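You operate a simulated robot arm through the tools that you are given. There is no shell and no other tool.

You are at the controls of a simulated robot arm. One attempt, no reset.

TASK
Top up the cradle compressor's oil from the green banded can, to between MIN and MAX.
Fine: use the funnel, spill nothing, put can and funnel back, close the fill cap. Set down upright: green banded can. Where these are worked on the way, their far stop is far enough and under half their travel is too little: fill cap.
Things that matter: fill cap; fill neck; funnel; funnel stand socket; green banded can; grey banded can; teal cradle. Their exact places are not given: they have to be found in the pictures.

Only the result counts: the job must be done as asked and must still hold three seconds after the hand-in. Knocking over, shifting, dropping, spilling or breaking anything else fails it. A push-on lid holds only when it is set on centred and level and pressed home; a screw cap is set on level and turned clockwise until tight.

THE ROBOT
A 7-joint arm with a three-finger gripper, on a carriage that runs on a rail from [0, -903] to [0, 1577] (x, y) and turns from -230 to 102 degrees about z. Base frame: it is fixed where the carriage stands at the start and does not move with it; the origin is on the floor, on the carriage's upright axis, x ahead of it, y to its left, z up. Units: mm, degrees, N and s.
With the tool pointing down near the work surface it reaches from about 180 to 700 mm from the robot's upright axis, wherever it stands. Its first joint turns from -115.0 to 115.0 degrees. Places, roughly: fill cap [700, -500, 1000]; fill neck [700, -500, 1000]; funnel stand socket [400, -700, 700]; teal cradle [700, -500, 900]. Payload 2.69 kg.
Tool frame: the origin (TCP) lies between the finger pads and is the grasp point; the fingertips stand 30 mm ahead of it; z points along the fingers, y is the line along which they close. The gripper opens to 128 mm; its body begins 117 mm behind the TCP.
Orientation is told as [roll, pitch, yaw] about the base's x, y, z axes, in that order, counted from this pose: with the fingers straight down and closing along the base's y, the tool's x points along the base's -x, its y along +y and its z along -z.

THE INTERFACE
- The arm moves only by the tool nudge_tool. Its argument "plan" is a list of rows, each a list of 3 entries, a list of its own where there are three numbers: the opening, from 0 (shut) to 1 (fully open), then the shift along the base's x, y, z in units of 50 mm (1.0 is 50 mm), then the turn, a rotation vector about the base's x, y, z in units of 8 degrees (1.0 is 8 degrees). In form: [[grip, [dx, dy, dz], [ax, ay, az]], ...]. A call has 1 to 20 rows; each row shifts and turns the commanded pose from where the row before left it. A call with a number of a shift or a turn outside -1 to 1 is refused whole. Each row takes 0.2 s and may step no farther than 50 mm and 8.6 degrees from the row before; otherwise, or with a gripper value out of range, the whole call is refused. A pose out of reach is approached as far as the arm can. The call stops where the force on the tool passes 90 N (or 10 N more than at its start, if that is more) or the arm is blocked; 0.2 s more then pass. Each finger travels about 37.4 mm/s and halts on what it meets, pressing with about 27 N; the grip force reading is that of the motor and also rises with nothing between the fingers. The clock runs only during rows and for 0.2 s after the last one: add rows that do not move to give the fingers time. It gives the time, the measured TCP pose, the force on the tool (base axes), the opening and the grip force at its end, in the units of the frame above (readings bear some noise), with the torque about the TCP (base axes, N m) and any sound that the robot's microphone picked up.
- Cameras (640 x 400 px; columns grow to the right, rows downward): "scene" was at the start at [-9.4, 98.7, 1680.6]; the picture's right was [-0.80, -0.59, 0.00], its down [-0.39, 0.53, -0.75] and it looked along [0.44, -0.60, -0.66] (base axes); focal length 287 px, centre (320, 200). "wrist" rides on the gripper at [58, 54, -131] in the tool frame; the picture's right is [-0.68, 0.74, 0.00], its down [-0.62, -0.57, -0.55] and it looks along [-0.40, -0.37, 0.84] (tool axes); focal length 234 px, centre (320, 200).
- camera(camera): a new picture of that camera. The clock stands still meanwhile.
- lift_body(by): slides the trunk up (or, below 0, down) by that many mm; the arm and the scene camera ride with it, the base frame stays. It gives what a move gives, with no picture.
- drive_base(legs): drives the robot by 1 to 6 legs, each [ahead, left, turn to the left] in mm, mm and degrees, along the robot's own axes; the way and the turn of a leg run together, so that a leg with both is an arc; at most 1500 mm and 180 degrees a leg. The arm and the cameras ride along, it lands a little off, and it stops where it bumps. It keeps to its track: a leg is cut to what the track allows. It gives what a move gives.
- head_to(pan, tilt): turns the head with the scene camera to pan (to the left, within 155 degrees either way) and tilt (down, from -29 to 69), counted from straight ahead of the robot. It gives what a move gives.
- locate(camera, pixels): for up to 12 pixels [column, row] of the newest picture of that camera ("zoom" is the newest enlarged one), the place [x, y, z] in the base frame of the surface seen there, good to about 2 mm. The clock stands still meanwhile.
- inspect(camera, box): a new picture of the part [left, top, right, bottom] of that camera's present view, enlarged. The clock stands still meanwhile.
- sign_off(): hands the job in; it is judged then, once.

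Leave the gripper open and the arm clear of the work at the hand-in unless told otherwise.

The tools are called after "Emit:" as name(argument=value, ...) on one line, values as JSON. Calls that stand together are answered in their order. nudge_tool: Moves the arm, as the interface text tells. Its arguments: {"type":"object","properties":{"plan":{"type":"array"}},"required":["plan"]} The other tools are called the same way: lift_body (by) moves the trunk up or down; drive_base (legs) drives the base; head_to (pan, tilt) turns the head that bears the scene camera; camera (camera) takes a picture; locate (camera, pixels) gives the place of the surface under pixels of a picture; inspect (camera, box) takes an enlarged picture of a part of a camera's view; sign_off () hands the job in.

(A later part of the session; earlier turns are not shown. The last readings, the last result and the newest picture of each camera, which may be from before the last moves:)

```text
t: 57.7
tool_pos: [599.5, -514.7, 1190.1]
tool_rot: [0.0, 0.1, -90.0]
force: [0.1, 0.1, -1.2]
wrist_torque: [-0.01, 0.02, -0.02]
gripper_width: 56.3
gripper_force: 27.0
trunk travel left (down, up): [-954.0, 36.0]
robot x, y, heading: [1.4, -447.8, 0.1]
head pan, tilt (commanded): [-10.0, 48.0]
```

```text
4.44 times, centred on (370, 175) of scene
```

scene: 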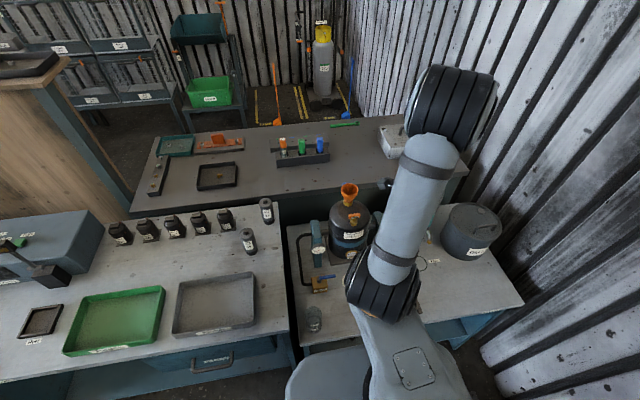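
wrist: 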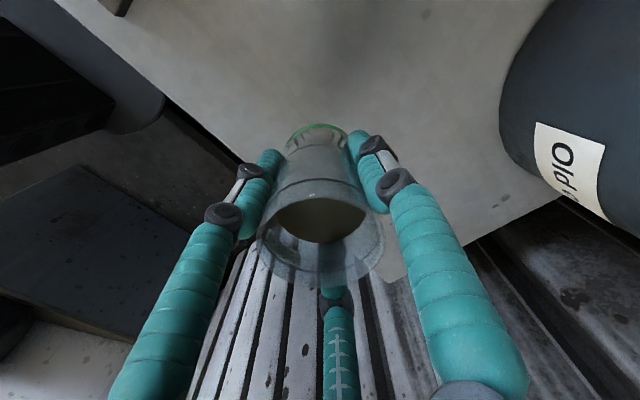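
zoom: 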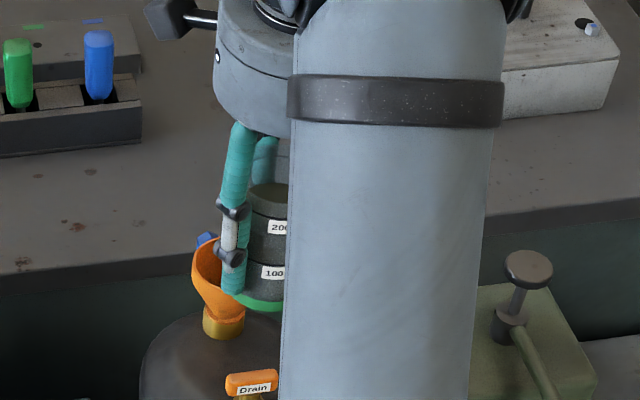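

The arm hides part of the can here, but I continue: tilt to 38° at height while moving to x≈750.

Emit:
nudge_tool(plan=[[0.35, [0.5, 0, 0], [0, -0.95, 0]], [0.35, [0.6, 0, 0], [0, -0.95, 0]], [0.35, [0.6, 0, 0], [0, -0.95, 0]], [0.35, [0.65, 0, -0.1], [0, -0.95, 0]], [0.35, [0.65, 0, -0.1], [0, -0.95, 0]], [0.35, [0, 0, 0], [0, 0, 0]], [0.35, [0, 0, 0], [0, 0, 0]]])

Emit:
camera(camera="scene")

Emit:
camera(camera="wrist")

```text
t: 59.3
tool_pos: [750.0, -515.8, 1178.2]
tool_rot: [38.0, -0.1, -90.0]
force: [0.7, -0.8, -2.1]
wrist_torque: [-0.01, 0.01, 0.01]
gripper_width: 56.7
gripper_force: 27.1
trunk travel left (down, up): [-954.0, 36.0]
robot x, y, heading: [-1.2, -445.4, 0.3]
head pan, tilt (commanded): [-10.0, 48.0]
```

```text
taken
```

scene: 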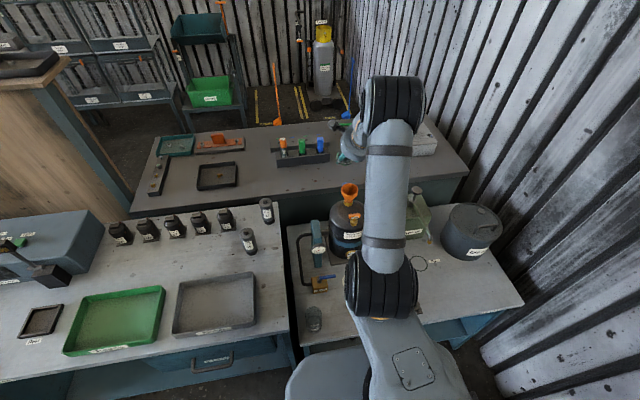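

```text
taken
```

wrist: 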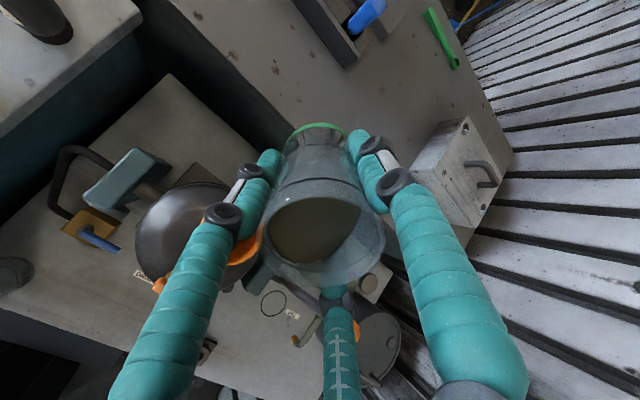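

Emit:
inspect(camera="scene", box=[320, 120, 380, 210])

Emit:
inspect(camera="scene", box=[325, 200, 375, 270])

```text
4.44 times, centred on (350, 165) of scene
```

zoom: 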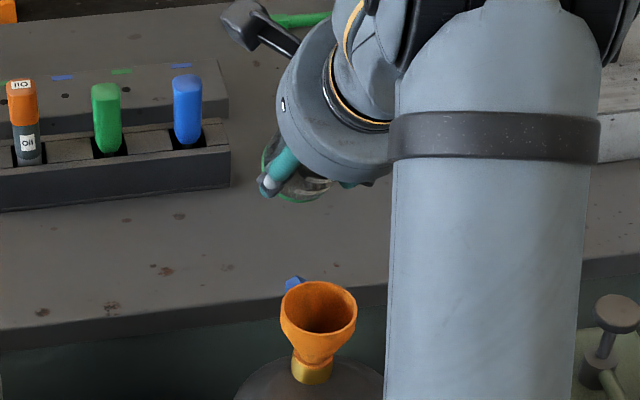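

```text
5.71 times, centred on (350, 235) of scene
```

zoom: 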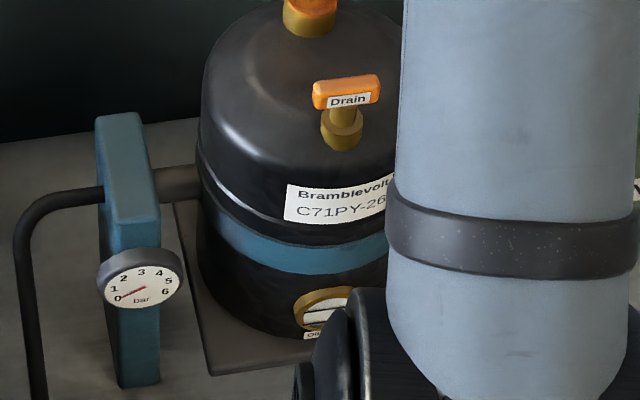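

The left half of the sight glass stays visible at (320,305) of this zoom, so I can watch the level. I descend 50 mm (lip ≈ z 1150, x ≈ 695) and look with the wrist camera.

Emit:
nudge_tool(plan=[[0.35, [0, 0.02, -0.5], [0, 0, 0]], [0.35, [0, 0, -0.5], [0, 0, 0]], [0.35, [0, 0, 0], [0, 0, 0]], [0.35, [0, 0, 0], [0, 0, 0]]])

Emit:
camera(camera="wrist")

Emit:
inspect(camera="scene", box=[320, 130, 380, 210])

```text
t: 60.3
tool_pos: [750.6, -513.2, 1127.7]
tool_rot: [38.0, -0.1, -90.0]
force: [-0.9, 0.3, -0.8]
wrist_torque: [-0.01, -0.01, 0.0]
gripper_width: 56.8
gripper_force: 27.4
trunk travel left (down, up): [-954.0, 36.0]
robot x, y, heading: [0.8, -446.8, 0.1]
head pan, tilt (commanded): [-10.0, 48.0]
```

```text
taken
```

wrist: 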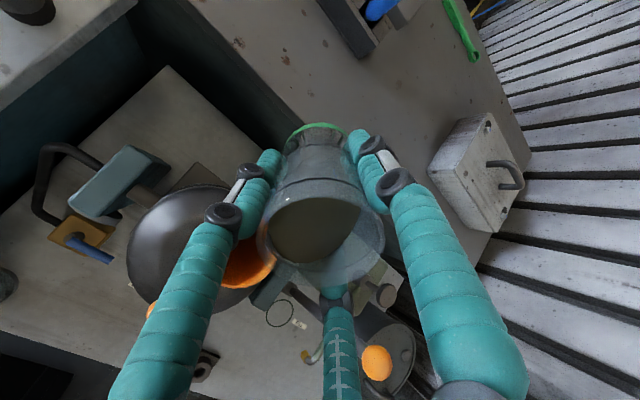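

```text
5.00 times, centred on (350, 170) of scene
```

zoom: 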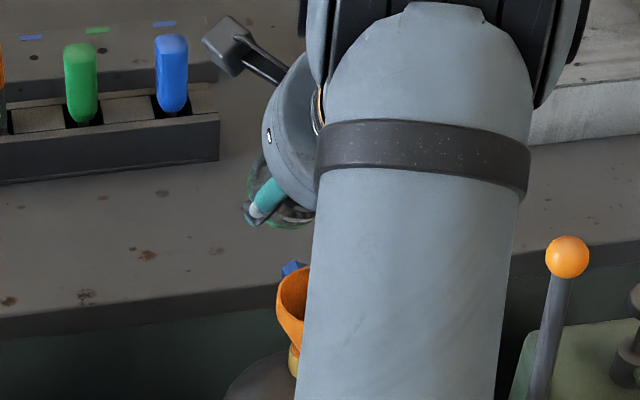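

I enlarge the wrist view to see lip and funnel.

Emit:
inspect(camera="wrist", box=[210, 170, 400, 310])

Emit:
locate(camera="zoom", pixels=[[120, 240], [200, 310], [100, 300], [130, 370], [320, 200]])

```text
2.86 times, centred on (305, 240) of wrist
```

zoom: 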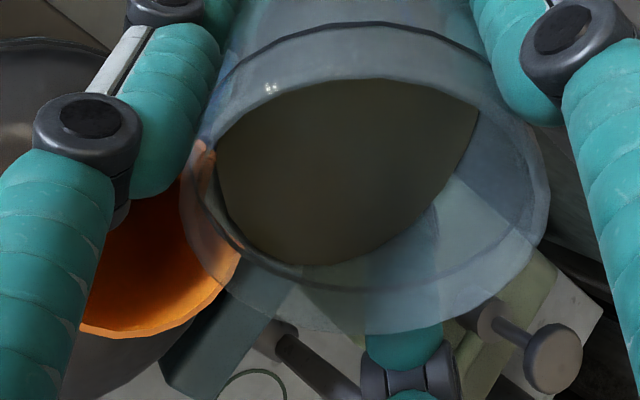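

```text
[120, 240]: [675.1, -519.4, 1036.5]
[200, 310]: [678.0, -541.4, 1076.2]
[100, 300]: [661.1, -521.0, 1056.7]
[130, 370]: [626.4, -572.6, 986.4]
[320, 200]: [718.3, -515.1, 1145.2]
```

Oil (z≈1145) is about 5 mm below the lip at 38°. By my estimate the can holds ~150 ml and starts to pour at about 48°. I lower the lip to z≈1118 at 45° over the rear half of the funnel.

Emit:
nudge_tool(plan=[[0.35, [0.014, 0, -0.245], [0, -0.4375, 0]], [0.35, [0.014, 0, -0.245], [0, -0.4375, 0]], [0.35, [0, 0, 0], [0, 0, 0]], [0.35, [0, 0, 0], [0, 0, 0]]])

Emit:
inspect(camera="wrist", box=[210, 170, 400, 310])

Emit:
camera(camera="scene")

```text
t: 61.3
tool_pos: [751.6, -513.3, 1105.3]
tool_rot: [45.0, -0.1, -90.0]
force: [-0.4, 0.4, -1.1]
wrist_torque: [0.0, -0.02, 0.03]
gripper_width: 56.7
gripper_force: 26.9
trunk travel left (down, up): [-954.0, 36.0]
robot x, y, heading: [-0.3, -445.0, 0.0]
head pan, tilt (commanded): [-10.0, 48.0]
```

```text
2.86 times, centred on (305, 240) of wrist
```

zoom: 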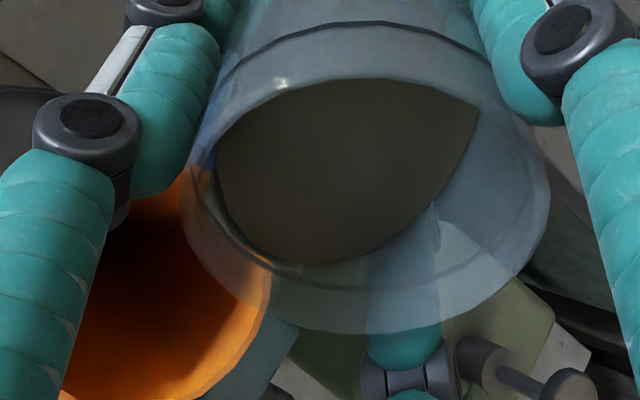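

```text
taken
```

scene: 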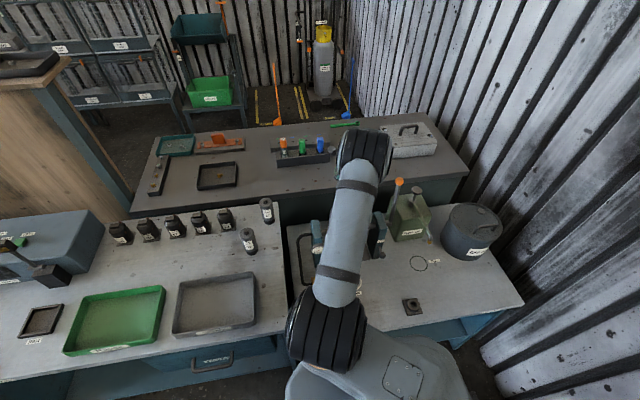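

The elbow swung left and now blocks the scene view. I check the oil surface plane in the can with the wrist picture.

Emit:
inspect(camera="wrist", box=[210, 170, 400, 310])

Emit:
locate(camera="zoom", pixels=[[350, 95], [330, 180], [300, 250], [450, 130], [240, 160], [240, 220], [400, 220], [200, 250], [230, 300], [150, 350]])

```text
2.86 times, centred on (305, 240) of wrist
```

zoom: 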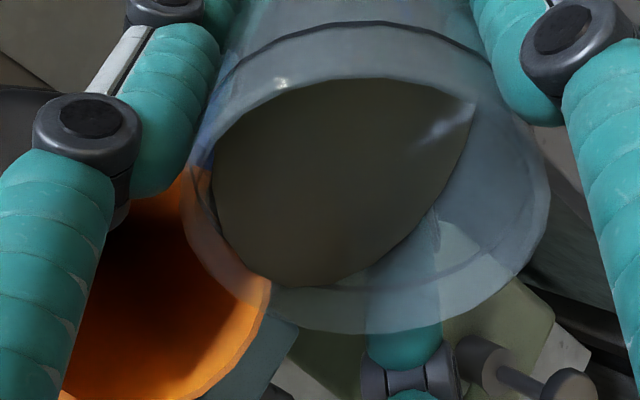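

```text
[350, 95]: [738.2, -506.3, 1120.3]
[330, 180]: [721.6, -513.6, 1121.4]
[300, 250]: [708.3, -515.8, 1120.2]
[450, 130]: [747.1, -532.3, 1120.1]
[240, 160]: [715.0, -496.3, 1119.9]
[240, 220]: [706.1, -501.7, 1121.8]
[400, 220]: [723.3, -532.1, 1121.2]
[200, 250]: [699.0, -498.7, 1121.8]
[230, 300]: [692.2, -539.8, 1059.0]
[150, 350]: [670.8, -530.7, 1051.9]
```

The oil plane (z≈1121) is right at the lip now. I tilt 3° more, holding the lip fixed over the funnel, and wait a moment to see the first flow.

Emit:
nudge_tool(plan=[[0.35, [0.014, 0, 0.06], [0, -0.375, 0]], [0.35, [0, 0, 0], [0, 0, 0]], [0.35, [0, 0, 0], [0, 0, 0]]])

Emit:
inspect(camera="wrist", box=[210, 170, 400, 310])

```text
t: 62.1
tool_pos: [751.8, -514.0, 1108.8]
tool_rot: [47.9, -0.2, -90.0]
force: [-0.9, -0.7, -1.7]
wrist_torque: [-0.01, -0.01, -0.01]
gripper_width: 56.6
gripper_force: 26.6
trunk travel left (down, up): [-954.0, 36.0]
robot x, y, heading: [1.2, -448.3, 0.2]
head pan, tilt (commanded): [-10.0, 48.0]
```

```text
2.86 times, centred on (305, 240) of wrist
```

zoom: 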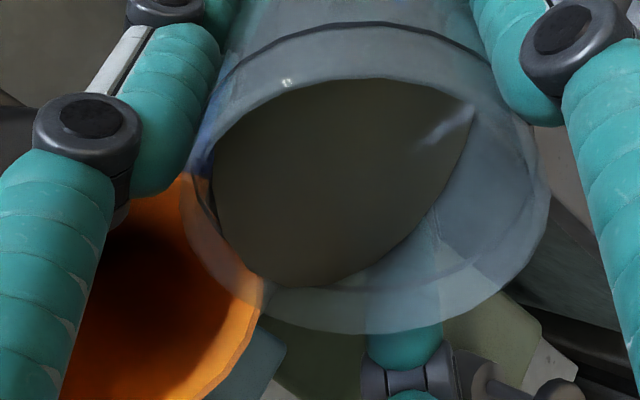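

Emit:
inspect(camera="wrist", box=[210, 170, 400, 310])

Emit:
locate(camera="zoom", pixels=[[350, 95], [330, 180], [300, 250], [450, 130], [225, 200], [215, 240], [280, 280], [195, 220], [230, 260], [190, 180]])

```text
2.86 times, centred on (305, 240) of wrist
```

zoom: 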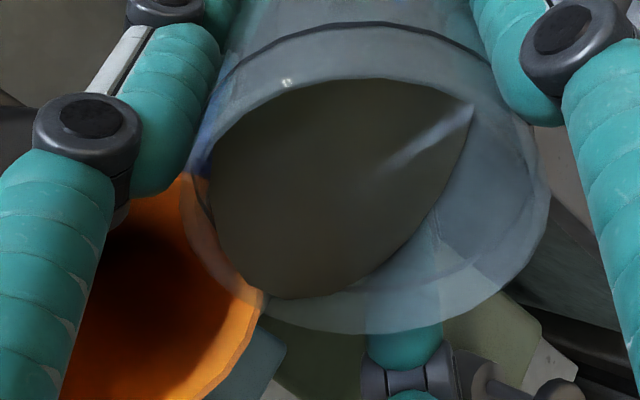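

```text
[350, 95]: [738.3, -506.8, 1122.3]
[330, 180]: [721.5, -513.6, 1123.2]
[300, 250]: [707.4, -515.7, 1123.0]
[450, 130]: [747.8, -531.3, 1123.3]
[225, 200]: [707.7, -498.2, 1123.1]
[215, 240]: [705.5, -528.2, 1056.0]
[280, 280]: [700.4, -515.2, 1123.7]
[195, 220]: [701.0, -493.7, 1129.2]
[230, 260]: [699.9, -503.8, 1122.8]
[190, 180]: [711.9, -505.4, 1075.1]
```

The oil plane is at z≈1123, right at the lip edge. I tilt another 3° and wait.

Emit:
nudge_tool(plan=[[0.35, [0.011, 0, 0.06], [0, -0.375, 0]], [0.35, [0, 0, 0], [0, 0, 0]], [0.35, [0, 0, 0], [0, 0, 0]]])

Emit:
camera(camera="wrist")

Emit:
inspect(camera="wrist", box=[210, 170, 400, 310])

Emit:
locate(camera="zoom", pixels=[[350, 95], [330, 180], [300, 250], [450, 130], [280, 280], [290, 300], [210, 160], [200, 230], [190, 220], [230, 280]])

```text
t: 62.9
tool_pos: [751.5, -513.4, 1112.0]
tool_rot: [51.1, -0.2, -90.0]
force: [-0.7, -0.5, -1.5]
wrist_torque: [-0.02, 0.05, -0.01]
gripper_width: 56.6
gripper_force: 27.0
trunk travel left (down, up): [-954.0, 36.0]
robot x, y, heading: [0.5, -447.3, 0.3]
head pan, tilt (commanded): [-10.0, 48.0]
```

```text
taken
```

wrist: 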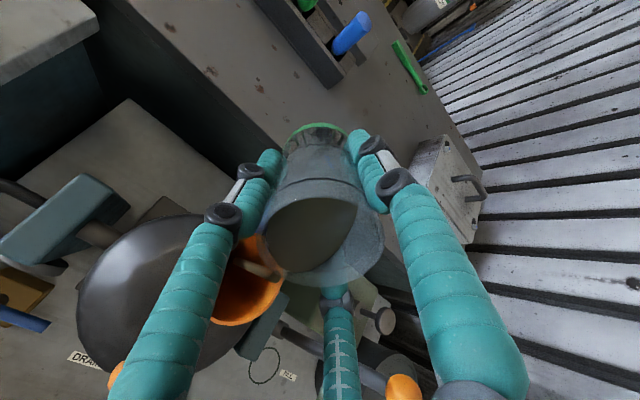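

```text
2.86 times, centred on (305, 240) of wrist
```

zoom: 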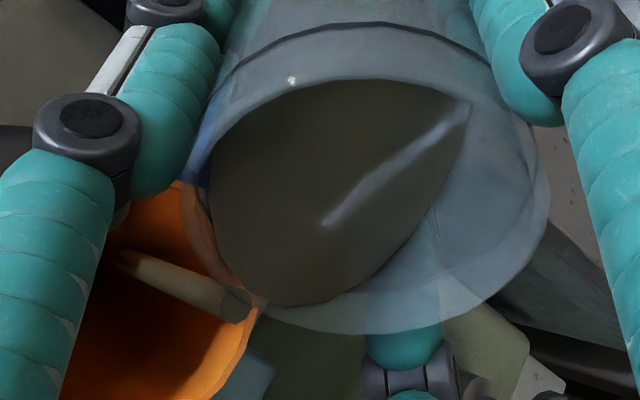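

```text
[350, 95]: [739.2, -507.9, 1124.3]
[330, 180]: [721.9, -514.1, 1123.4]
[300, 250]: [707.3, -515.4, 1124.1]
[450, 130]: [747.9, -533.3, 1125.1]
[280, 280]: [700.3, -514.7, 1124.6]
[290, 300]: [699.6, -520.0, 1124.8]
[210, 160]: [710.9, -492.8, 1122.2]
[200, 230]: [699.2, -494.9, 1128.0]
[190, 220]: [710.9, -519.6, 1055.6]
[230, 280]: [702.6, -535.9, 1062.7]
```

A stream is visible from the lip into the funnel ((240,305) to (125,260) in the zoom). I check where it lands, and watch the can level.

Emit:
locate(camera="zoom", pixels=[[235, 303], [200, 290], [160, 272], [128, 262], [250, 310]])

Emit:
nudge_tool(plan=[[0.35, [0, 0, 0], [0, 0, 0]], [0.35, [0, 0, 0], [0, 0, 0]]])

Emit:
inspect(camera="wrist", box=[210, 170, 400, 310])

```text
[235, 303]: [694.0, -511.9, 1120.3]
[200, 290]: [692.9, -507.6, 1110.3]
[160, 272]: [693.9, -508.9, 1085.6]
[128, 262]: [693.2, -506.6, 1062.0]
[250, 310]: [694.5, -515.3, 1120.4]
```

```text
t: 63.5
tool_pos: [752.4, -513.1, 1111.9]
tool_rot: [51.1, -0.1, -90.0]
force: [-0.9, 0.4, -1.6]
wrist_torque: [-0.05, 0.01, 0.02]
gripper_width: 56.7
gripper_force: 26.4
trunk travel left (down, up): [-954.0, 36.0]
robot x, y, heading: [1.4, -448.7, 0.2]
head pan, tilt (commanded): [-10.0, 48.0]
```

```text
2.86 times, centred on (305, 240) of wrist
```

zoom: 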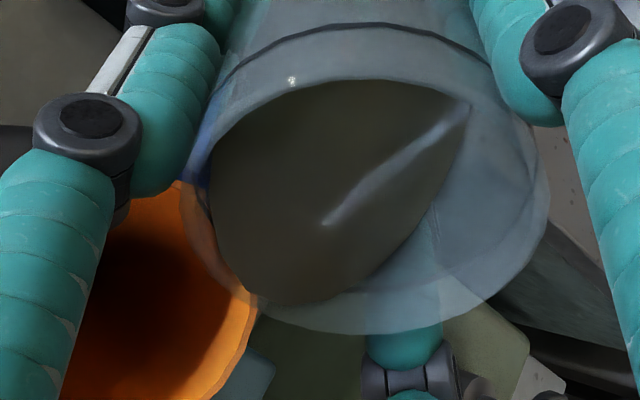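

The stream falls vertically at about (693.5, −510), well inside the funnel, and stops when the level reaches the lip: a tilt-controlled pour. I continue in 3° steps with pauses to 60°, lip held in place.

Emit:
nudge_tool(plan=[[0.35, [0.008, 0, 0.061], [0, -0.375, 0]], [0.35, [0, 0, 0], [0, 0, 0]], [0.35, [0, 0, 0], [0, 0, 0]], [0.35, [0, 0, 0], [0, 0, 0]], [0.35, [0, 0, 0], [0, 0, 0]], [0.35, [0.004, 0, 0.062], [0, -0.375, 0]], [0.35, [0, 0, 0], [0, 0, 0]], [0.35, [0, 0, 0], [0, 0, 0]], [0.35, [0, 0, 0], [0, 0, 0]], [0.35, [0, 0, 0], [0, 0, 0]], [0.35, [0.001, 0, 0.062], [0, -0.375, 0]], [0.35, [0, 0, 0], [0, 0, 0]], [0.35, [0, 0, 0], [0, 0, 0]]])

Emit:
inspect(camera="wrist", box=[210, 170, 400, 310])

Emit:
locate(camera="zoom", pixels=[[350, 120], [330, 180], [130, 300], [160, 272], [235, 303], [170, 320]])

```text
t: 66.3
tool_pos: [752.6, -512.7, 1120.2]
tool_rot: [60.1, -0.1, -89.9]
force: [0.1, 0.3, -1.4]
wrist_torque: [-0.01, 0.01, 0.04]
gripper_width: 56.7
gripper_force: 27.2
trunk travel left (down, up): [-954.0, 36.0]
robot x, y, heading: [0.9, -450.0, 0.5]
head pan, tilt (commanded): [-10.0, 48.0]
```

```text
2.86 times, centred on (305, 240) of wrist
```

zoom: 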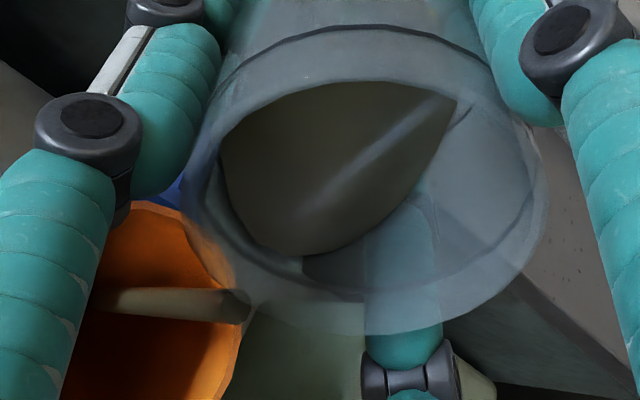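

```text
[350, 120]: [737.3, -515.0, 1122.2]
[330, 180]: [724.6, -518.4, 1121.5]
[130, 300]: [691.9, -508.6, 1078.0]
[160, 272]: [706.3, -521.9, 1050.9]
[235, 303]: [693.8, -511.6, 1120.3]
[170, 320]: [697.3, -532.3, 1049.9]
```

The pour continues into the funnel with no pooling visible. I wait for it to finish and look at the scene camera for the sight glass.

Emit:
nudge_tool(plan=[[0.35, [0, 0, 0], [0, 0, 0]], [0.35, [0, 0, 0], [0, 0, 0]], [0.35, [0, 0, 0], [0, 0, 0]]])

Emit:
camera(camera="scene")

Emit:
camera(camera="wrist")

```text
t: 67.1
tool_pos: [752.9, -512.9, 1120.5]
tool_rot: [60.0, 0.0, -90.0]
force: [0.5, 0.4, -2.2]
wrist_torque: [0.0, 0.03, 0.01]
gripper_width: 56.3
gripper_force: 27.1
trunk travel left (down, up): [-954.0, 36.0]
robot x, y, heading: [0.2, -449.2, 0.3]
head pan, tilt (commanded): [-10.0, 48.0]
```

```text
taken
```

scene: 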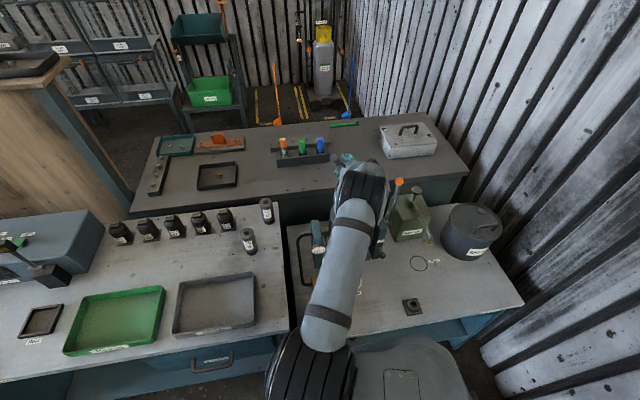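

```text
taken
```

wrist: 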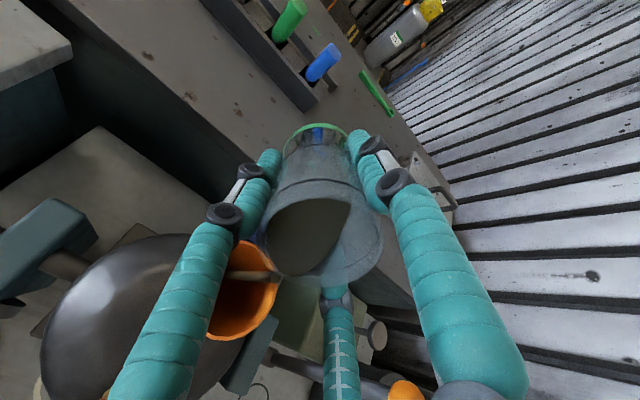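

The stream still runs. I check the arm's height over the bench (elbow swung left) and wait a little longer.

Emit:
locate(camera="scene", pixels=[[310, 375], [330, 320], [345, 260], [360, 200], [270, 375], [345, 350]])

Emit:
nudge_tool(plan=[[0.35, [0, 0, 0], [0, 0, 0]], [0.35, [0, 0, 0], [0, 0, 0]], [0.35, [0, 0, 0], [0, 0, 0]], [0.35, [0, 0, 0], [0, 0, 0]], [0.35, [0, 0, 0], [0, 0, 0]]])

Emit:
inspect(camera="wrist", box=[210, 170, 400, 310])

```text
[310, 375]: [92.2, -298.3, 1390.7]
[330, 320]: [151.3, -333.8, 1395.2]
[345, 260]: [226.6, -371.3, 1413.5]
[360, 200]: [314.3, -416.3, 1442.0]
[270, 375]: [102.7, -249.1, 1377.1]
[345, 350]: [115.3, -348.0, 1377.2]
```

```text
t: 68.3
tool_pos: [752.0, -513.3, 1120.7]
tool_rot: [59.9, 0.0, -90.0]
force: [-0.3, 0.3, -1.1]
wrist_torque: [-0.01, 0.0, 0.01]
gripper_width: 56.4
gripper_force: 26.5
trunk travel left (down, up): [-954.0, 36.0]
robot x, y, heading: [0.9, -446.8, 0.6]
head pan, tilt (commanded): [-10.0, 48.0]
```

```text
2.86 times, centred on (305, 240) of wrist
```

zoom: 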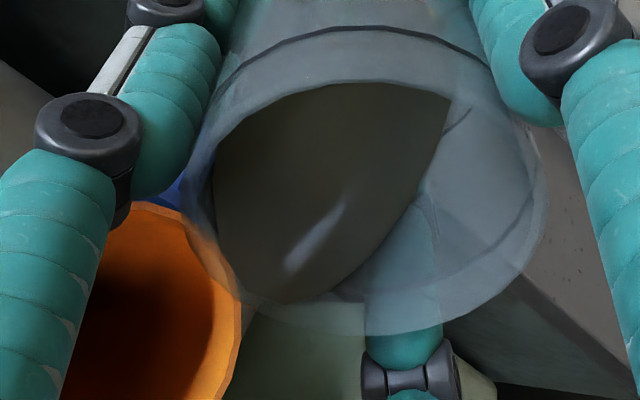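

The flow has ended at 60°. To read the sight glass I tilt back to 38° and rise 45 mm (lip stays above the funnel), which earlier left the glass in view.

Emit:
nudge_tool(plan=[[0.35, [0, 0, 0.3], [0, 0.917, 0]], [0.35, [0, 0, 0.3], [0, 0.917, 0]], [0.35, [0, 0, 0.3], [0, 0.917, 0]], [0.35, [0, 0, 0], [0, 0, 0]], [0.35, [0, 0, 0], [0, 0, 0]], [0.35, [0, 0, 0], [0, 0, 0]]])

Emit:
camera(camera="scene")

Emit:
inspect(camera="scene", box=[330, 235, 380, 275])

```text
t: 69.7
tool_pos: [751.7, -513.5, 1166.3]
tool_rot: [37.9, -0.1, -90.2]
force: [-0.1, 1.0, -0.3]
wrist_torque: [0.0, 0.0, -0.01]
gripper_width: 56.5
gripper_force: 27.0
trunk travel left (down, up): [-954.0, 36.0]
robot x, y, heading: [0.7, -455.5, 0.2]
head pan, tilt (commanded): [-10.0, 48.0]
```

```text
taken
```

scene: 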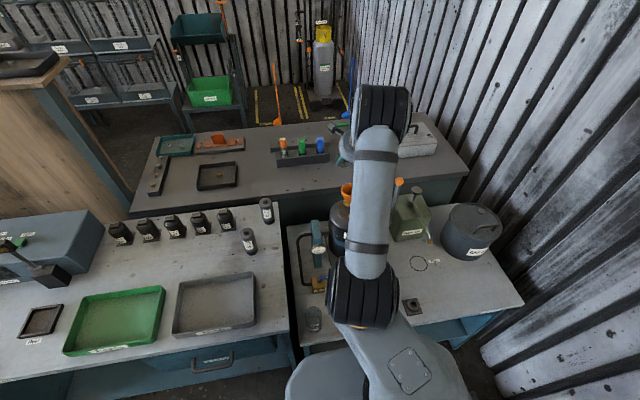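

```text
10.00 times, centred on (355, 255) of scene
```

zoom: 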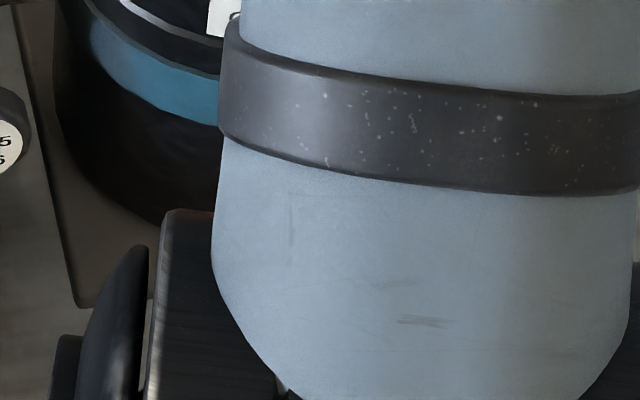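

The arm still hides the glass. I level the can, retract to the right at (430, −640, 1170), from where the compressor was visible, and then read the glass.

Emit:
nudge_tool(plan=[[0.35, [-0.4, 0, 0.2], [0, 0.95, 0]], [0.35, [-0.6, 0, 0.1], [0, 0.95, 0]], [0.35, [-0.6, 0, 0.1], [0, 0.95, 0]], [0.35, [-0.7, 0, 0.05], [0, 0.95, 0]], [0.35, [-0.7, 0, 0], [0, 0.95, 0]], [0.35, [-0.68, -0.5, -0.05], [0, 0, 0]], [0.35, [-0.68, -0.5, -0.05], [0, 0, 0]], [0.35, [-0.68, -0.5, -0.05], [0, 0, 0]], [0.35, [-0.68, -0.5, -0.05], [0, 0, 0]], [0.35, [-0.68, -0.5, -0.05], [0, 0, 0]], [0.35, [0, 0, 0], [0, 0, 0]]])

Emit:
camera(camera="scene")

```text
t: 72.1
tool_pos: [443.6, -631.4, 1172.0]
tool_rot: [3.3, 1.0, -89.8]
force: [0.3, -0.9, -1.7]
wrist_torque: [-0.08, 0.06, 0.0]
gripper_width: 57.1
gripper_force: 27.4
out of reach, approached as far as the arm can: row 1
trunk travel left (down, up): [-954.0, 36.0]
robot x, y, heading: [2.8, -449.1, 0.4]
head pan, tilt (commanded): [-10.0, 48.0]
```

```text
taken
```

scene: 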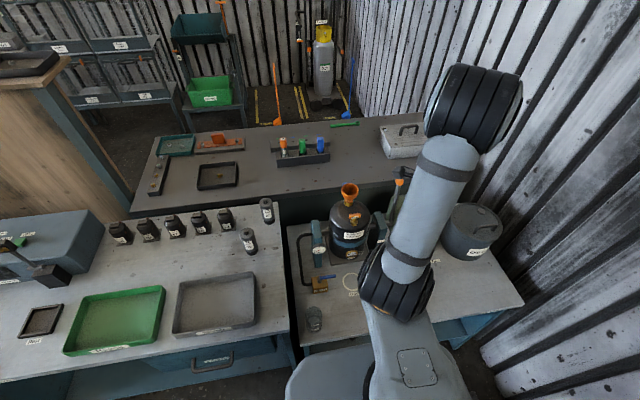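

The compressor is in view again (row 1 was clipped, so a residual tilt of ~3° remains, harmless). I enlarge the sight glass.

Emit:
inspect(camera="scene", box=[330, 235, 366, 265])

Emit:
inspect(camera="scene", box=[340, 175, 366, 210])

```text
13.33 times, centred on (348, 250) of scene
```

zoom: 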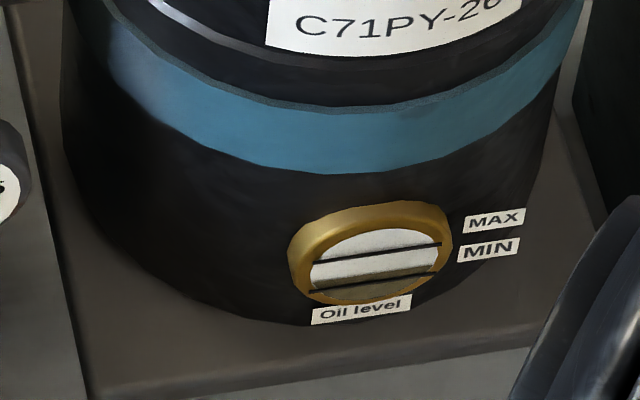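

```text
11.43 times, centred on (353, 192) of scene
```

zoom: 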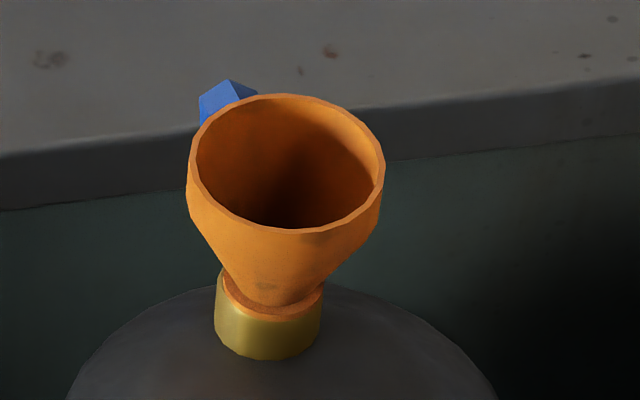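

Zooming further into the sight glass.

Emit:
inspect(camera="scene", box=[344, 248, 360, 260])

```text
16.00 times, centred on (352, 254) of scene
```

zoom: 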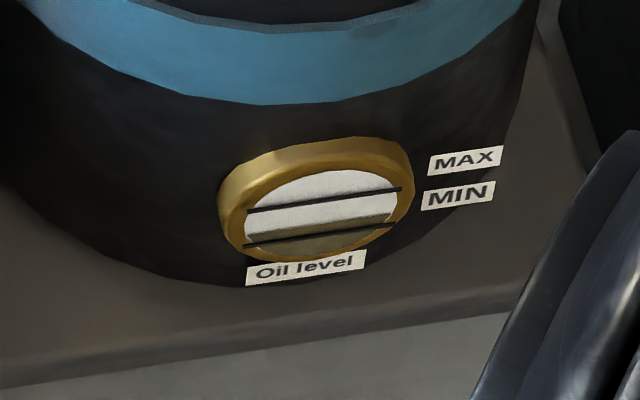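

The level is now just above MIN. I locate the MIN line, MAX line and the oil edge to quantify.

Emit:
locate(camera="zoom", pixels=[[320, 200], [320, 236], [320, 226], [380, 217], [270, 238], [320, 180], [320, 250], [380, 191], [300, 215], [350, 222]])

```text
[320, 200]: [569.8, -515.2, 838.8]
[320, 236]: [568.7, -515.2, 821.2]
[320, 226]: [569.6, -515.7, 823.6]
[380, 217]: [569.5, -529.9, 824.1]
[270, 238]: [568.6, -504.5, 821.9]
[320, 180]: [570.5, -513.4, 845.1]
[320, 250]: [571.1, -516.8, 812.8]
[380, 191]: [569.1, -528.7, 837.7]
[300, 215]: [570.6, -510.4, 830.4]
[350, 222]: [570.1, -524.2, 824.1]
```

Readings: MIN ≈ 821, MAX ≈ 838, oil ≈ 824 (it was ≈ 819). So roughly 8–9 ml per mm; about 45 ml more gives mid-range (~829), i.e. tilt to about 70°. I correct the small tilt and return to (600, −514, 1190).

Emit:
nudge_tool(plan=[[0.35, [0.4, 0.3, 0.072], [-0.125, 0.41, 0]], [0.35, [0.68, 0.51, 0.072], [0, 0, 0]], [0.35, [0.68, 0.51, 0.072], [0, 0, 0]], [0.35, [0.68, 0.51, 0.072], [0, 0, 0]], [0.35, [0.68, 0.52, 0.072], [0, 0, 0]], [0.35, [0, 0, 0], [0, 0, 0]], [0.35, [0, 0, 0], [0, 0, 0]]])

```text
t: 73.7
tool_pos: [600.1, -515.4, 1189.3]
tool_rot: [0.2, 0.1, -89.8]
force: [0.9, 0.4, -0.7]
wrist_torque: [0.01, 0.04, 0.0]
gripper_width: 56.9
gripper_force: 27.0
trunk travel left (down, up): [-954.0, 36.0]
robot x, y, heading: [-0.4, -450.4, 0.2]
head pan, tilt (commanded): [-10.0, 48.0]
```

Level again at (600, −515, 1189). I repeat the tilt-in path to (750, −514, 1178) at 38°, then go to 60° with the lip above the funnel.

Emit:
nudge_tool(plan=[[0.35, [0.5, 0.006, 0], [0, -0.95, 0]], [0.35, [0.6, 0.006, 0], [0, -0.95, 0]], [0.35, [0.6, 0.006, 0], [0, -0.95, 0]], [0.35, [0.65, 0.006, -0.1], [0, -0.95, 0]], [0.35, [0.65, 0.006, -0.1], [0, -0.95, 0]], [0.35, [0, 0, 0], [0, 0, 0]], [0.35, [0.01, 0, -0.387], [0, -0.917, 0]], [0.35, [0.02, 0, -0.387], [0, -0.917, 0]], [0.35, [0.02, 0, -0.387], [0, -0.917, 0]], [0.35, [0, 0, 0], [0, 0, 0]], [0.35, [0, 0, 0], [0, 0, 0]]])

Emit:
inspect(camera="wrist", box=[210, 170, 400, 310])

```text
t: 76.1
tool_pos: [744.8, -494.2, 1145.1]
tool_rot: [47.2, 1.8, -87.8]
force: [1.0, 0.7, -1.8]
wrist_torque: [-0.1, 0.04, -0.11]
gripper_width: 57.5
gripper_force: 26.6
out of reach, approached as far as the arm can: row 5, 7, 8
trunk travel left (down, up): [-954.0, 36.0]
robot x, y, heading: [-0.5, -452.8, 0.5]
head pan, tilt (commanded): [-10.0, 48.0]
```

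```text
2.86 times, centred on (305, 240) of wrist
```

zoom: 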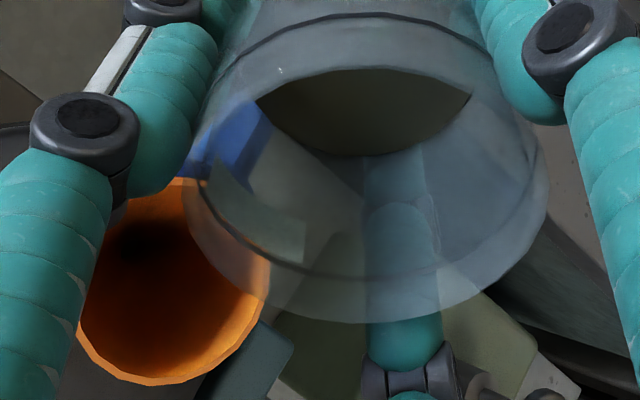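

The arm hit a joint limit on the way: it is at (744.8, −494.2, 1145), 47°, with 20 mm side offset; nothing is pouring. I correct sideways first, then lower and tilt toward 60°.

Emit:
nudge_tool(plan=[[0.35, [0, -0.2, 0], [-0.11, 0, -0.14]], [0.35, [0.06, -0.19, -0.1], [-0.11, -0.4, -0.14]], [0.35, [0.06, 0, -0.2], [0, -0.6, 0]], [0.35, [0.03, 0, -0.2], [0, -0.6, 0]], [0.35, [0, 0, 0], [0, 0, 0]], [0.35, [0, 0, 0], [0, 0, 0]]])

Emit:
inspect(camera="wrist", box=[210, 170, 400, 310])

Emit:
camera(camera="scene")

```text
t: 77.5
tool_pos: [750.9, -517.3, 1120.8]
tool_rot: [59.9, 0.2, -90.0]
force: [0.7, 0.3, -0.8]
wrist_torque: [0.01, 0.0, 0.0]
gripper_width: 57.5
gripper_force: 27.2
trunk travel left (down, up): [-954.0, 36.0]
robot x, y, heading: [-3.1, -451.4, 0.3]
head pan, tilt (commanded): [-10.0, 48.0]
```

```text
2.86 times, centred on (305, 240) of wrist
```

zoom: 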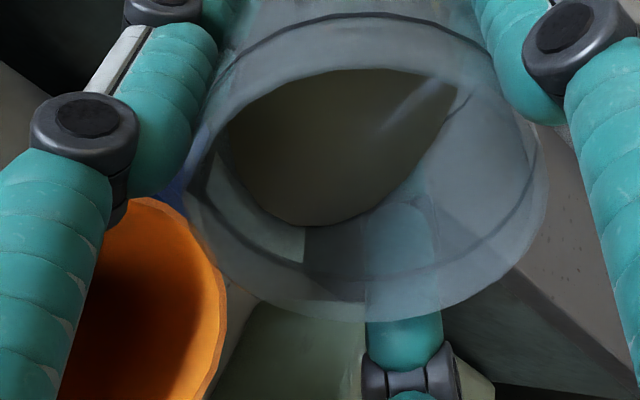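

```text
taken
```

scene: 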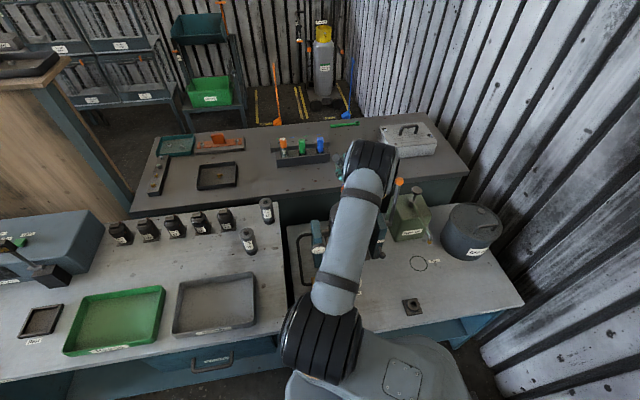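

Back in place at 60°, y = −517 (needs +3.5 mm). The grip width changed slightly (56.5→57.5), so I check whether the can has slipped in the fingers.

Emit:
camera(camera="wrist")

Emit:
inspect(camera="wrist", box=[250, 100, 400, 310])

```text
taken
```

wrist: 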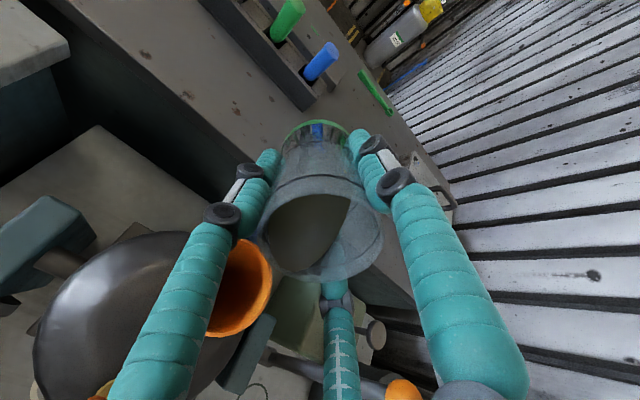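

```text
1.90 times, centred on (325, 205) of wrist
```

zoom: 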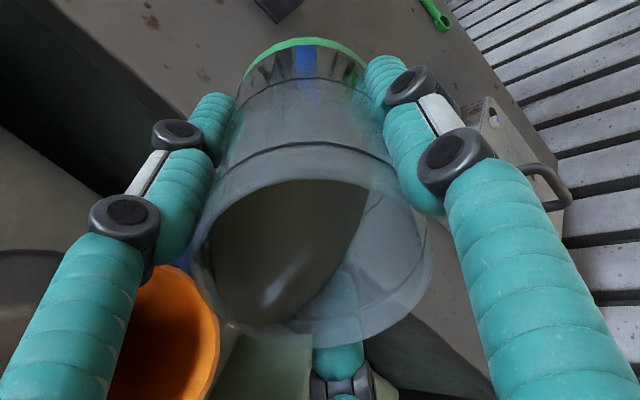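

The can moved only about 3 mm in the grip; it is held. I correct y by +3.5 mm and pour on: 63°, then 66°, with pauses.

Emit:
nudge_tool(plan=[[0.35, [0.01, 0.07, 0], [0, 0, 0]], [0.35, [-0.004, 0, 0.059], [0, -0.375, 0]], [0.35, [0, 0, 0], [0, 0, 0]], [0.35, [0, 0, 0], [0, 0, 0]], [0.35, [0, 0, 0], [0, 0, 0]], [0.35, [0, 0, 0], [0, 0, 0]], [0.35, [0, 0, 0], [0, 0, 0]], [0.35, [0, 0, 0], [0, 0, 0]], [0.35, [-0.007, 0, 0.059], [0, -0.375, 0]], [0.35, [0, 0, 0], [0, 0, 0]], [0.35, [0, 0, 0], [0, 0, 0]]])

Emit:
inspect(camera="wrist", box=[210, 170, 400, 310])

Emit:
locate(camera="zoom", pixels=[[230, 295], [200, 300], [150, 305], [120, 310], [330, 180]])

```text
t: 79.9
tool_pos: [751.3, -515.0, 1127.0]
tool_rot: [66.0, 0.2, -89.9]
force: [-0.5, 0.6, -2.9]
wrist_torque: [0.02, -0.01, 0.0]
gripper_width: 57.0
gripper_force: 26.7
trunk travel left (down, up): [-954.0, 36.0]
robot x, y, heading: [-1.9, -450.1, 0.4]
head pan, tilt (commanded): [-10.0, 48.0]
```

```text
2.86 times, centred on (305, 240) of wrist
```

zoom: 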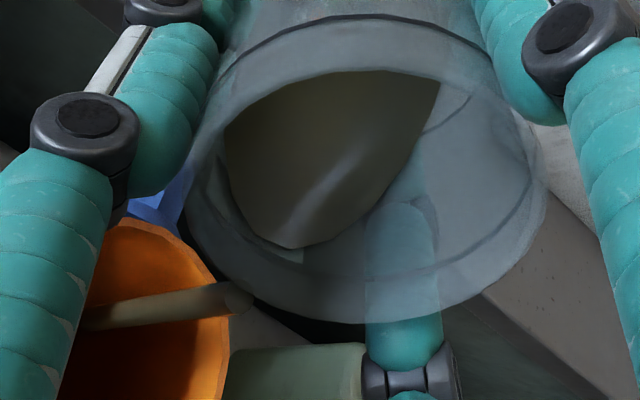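

```text
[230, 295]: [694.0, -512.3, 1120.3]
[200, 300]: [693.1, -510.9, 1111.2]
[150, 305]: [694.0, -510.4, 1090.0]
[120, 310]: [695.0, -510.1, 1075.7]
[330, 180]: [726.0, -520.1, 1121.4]
```

The stream lands at (694, −510.5), inside the funnel. I wait for it to finish, then step to 70° and wait.

Emit:
nudge_tool(plan=[[0.35, [0, 0, 0], [0, 0, 0]], [0.35, [0, 0, 0], [0, 0, 0]], [0.35, [0, 0, 0], [0, 0, 0]], [0.35, [0, 0, 0], [0, 0, 0]], [0.35, [0, 0, 0], [0, 0, 0]], [0.35, [0, 0, 0], [0, 0, 0]], [0.35, [-0.014, 0, 0.077], [0, -0.5, 0]], [0.35, [0, 0, 0], [0, 0, 0]], [0.35, [0, 0, 0], [0, 0, 0]], [0.35, [0, 0, 0], [0, 0, 0]], [0.35, [0, 0, 0], [0, 0, 0]], [0.35, [0, 0, 0], [0, 0, 0]], [0.35, [0, 0, 0], [0, 0, 0]], [0.35, [0, 0, 0], [0, 0, 0]], [0.35, [0, 0, 0], [0, 0, 0]]])

Emit:
inspect(camera="wrist", box=[210, 170, 400, 310])

```text
t: 83.1
tool_pos: [751.9, -514.7, 1129.5]
tool_rot: [70.1, 0.3, -89.9]
force: [-0.2, 0.1, -0.6]
wrist_torque: [-0.04, 0.02, 0.0]
gripper_width: 57.1
gripper_force: 27.2
trunk travel left (down, up): [-954.0, 36.0]
robot x, y, heading: [1.3, -446.9, 0.4]
head pan, tilt (commanded): [-10.0, 48.0]
```

```text
2.86 times, centred on (305, 240) of wrist
```

zoom: 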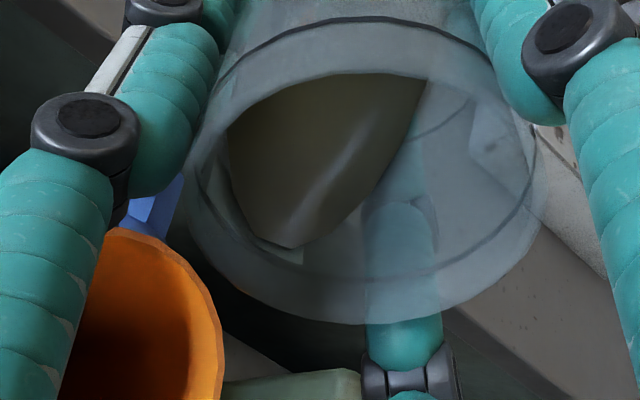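

No more flow at 70°. I tilt back up in place while rising (lip stays above the funnel), then retract and level the can.

Emit:
nudge_tool(plan=[[0.35, [0, 0, 0.2], [0, 1, 0]], [0.35, [0, 0, 0.2], [0, 1, 0]], [0.35, [0, 0, 0.2], [0, 1, 0]], [0.35, [0, 0, 0.2], [0, 1, 0]], [0.35, [0, 0, 0], [0, 0, 0]], [0.35, [-0.8, 0, 0.1], [0, 0.95, 0]], [0.35, [-0.7, 0, 0.1], [0, 0.95, 0]], [0.35, [-0.6, 0, 0], [0, 0.95, 0]], [0.35, [-0.6, 0, 0], [0, 0.95, 0]], [0.35, [-0.5, 0, 0], [0, 0.95, 0]], [0.35, [0, 0, 0], [0, 0, 0]]])

Emit:
camera(camera="wrist")

```text
t: 85.5
tool_pos: [601.5, -508.7, 1176.7]
tool_rot: [0.1, 0.1, -90.2]
force: [0.3, -0.5, -1.2]
wrist_torque: [-0.01, 0.03, -0.02]
gripper_width: 58.1
gripper_force: 26.9
out of reach, approached as far as the arm can: row 4, 6
trunk travel left (down, up): [-954.0, 36.0]
robot x, y, heading: [-0.2, -448.5, 0.6]
head pan, tilt (commanded): [-10.0, 48.0]
```

```text
taken
```

wrist: 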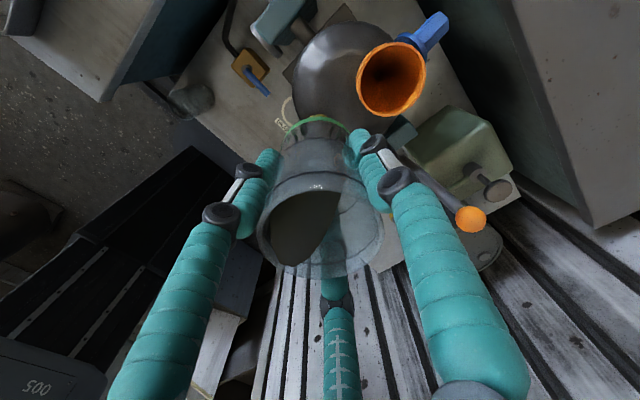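

The can is level again (slipped another ~2 mm in the grip; I will set it down by feel). I retract to the right and read the sight glass.

Emit:
nudge_tool(plan=[[0.35, [-0.4, -0.3, 0], [0, 0, 0]], [0.35, [-0.7, -0.5, 0], [0, 0, 0]], [0.35, [-0.7, -0.5, 0], [0, 0, 0]], [0.35, [-0.7, -0.5, 0], [0, 0, 0]], [0.35, [-0.6, -0.5, 0], [0, 0, 0]], [0.35, [-0.3, -0.2, 0], [0, 0, 0]], [0.35, [0, 0, 0], [0, 0, 0]]])

Emit:
camera(camera="scene")

Emit:
inspect(camera="scene", box=[344, 248, 360, 260])

Emit:
locate(camera="zoom", pixels=[[320, 199], [320, 236], [320, 215], [320, 220], [380, 205], [270, 225]])

```text
t: 87.1
tool_pos: [432.1, -632.7, 1174.0]
tool_rot: [0.1, 0.2, -90.2]
force: [-1.2, -0.2, -2.1]
wrist_torque: [0.0, -0.04, 0.0]
gripper_width: 58.4
gripper_force: 27.2
trunk travel left (down, up): [-954.0, 36.0]
robot x, y, heading: [2.0, -453.2, 0.4]
head pan, tilt (commanded): [-10.0, 48.0]
```

```text
taken
```

scene: 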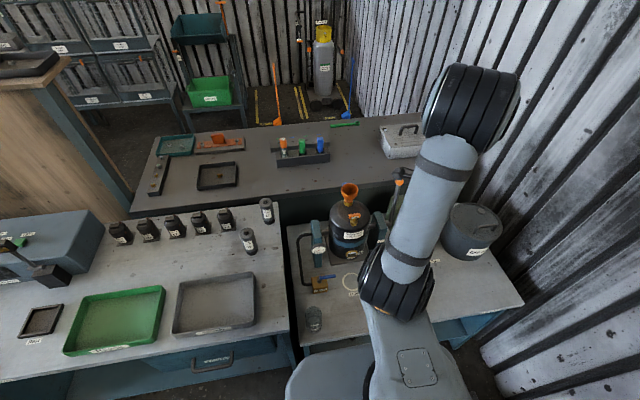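

```text
16.00 times, centred on (352, 254) of scene
```

zoom: 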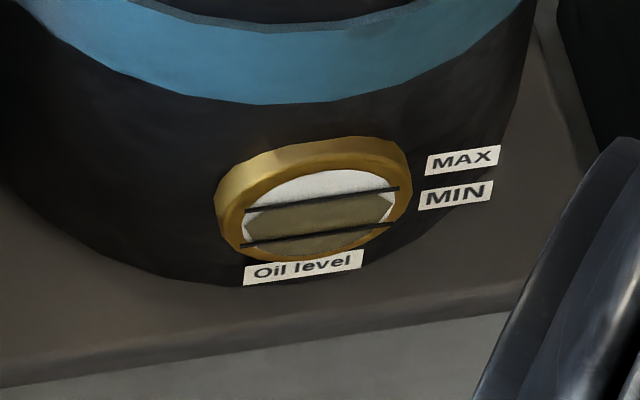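

```text
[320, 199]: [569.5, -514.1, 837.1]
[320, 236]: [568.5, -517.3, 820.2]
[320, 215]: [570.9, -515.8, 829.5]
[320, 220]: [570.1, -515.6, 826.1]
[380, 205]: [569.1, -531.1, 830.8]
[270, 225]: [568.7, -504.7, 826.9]
```

The level has risen a lot; I look again to see exactly where it stands relative to MAX.

Emit:
inspect(camera="scene", box=[342, 250, 358, 260])

Emit:
inspect(camera="scene", box=[344, 248, 356, 258])

```text
16.00 times, centred on (350, 255) of scene
```

zoom: 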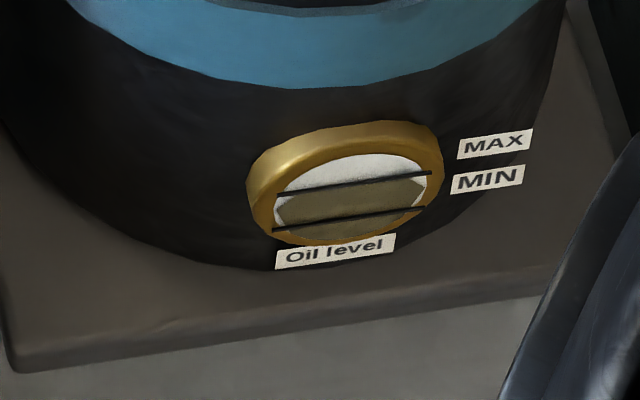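

```text
16.00 times, centred on (350, 253) of scene
```

zoom: 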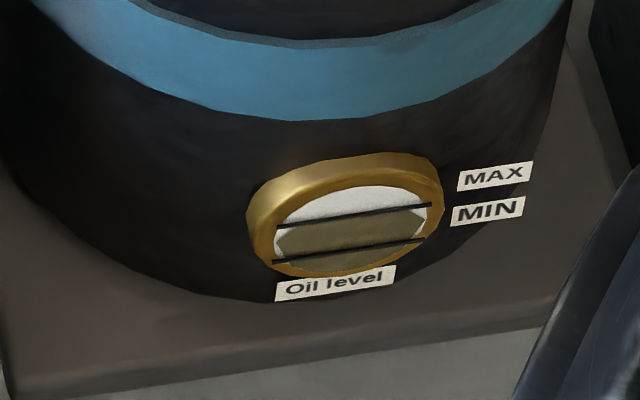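

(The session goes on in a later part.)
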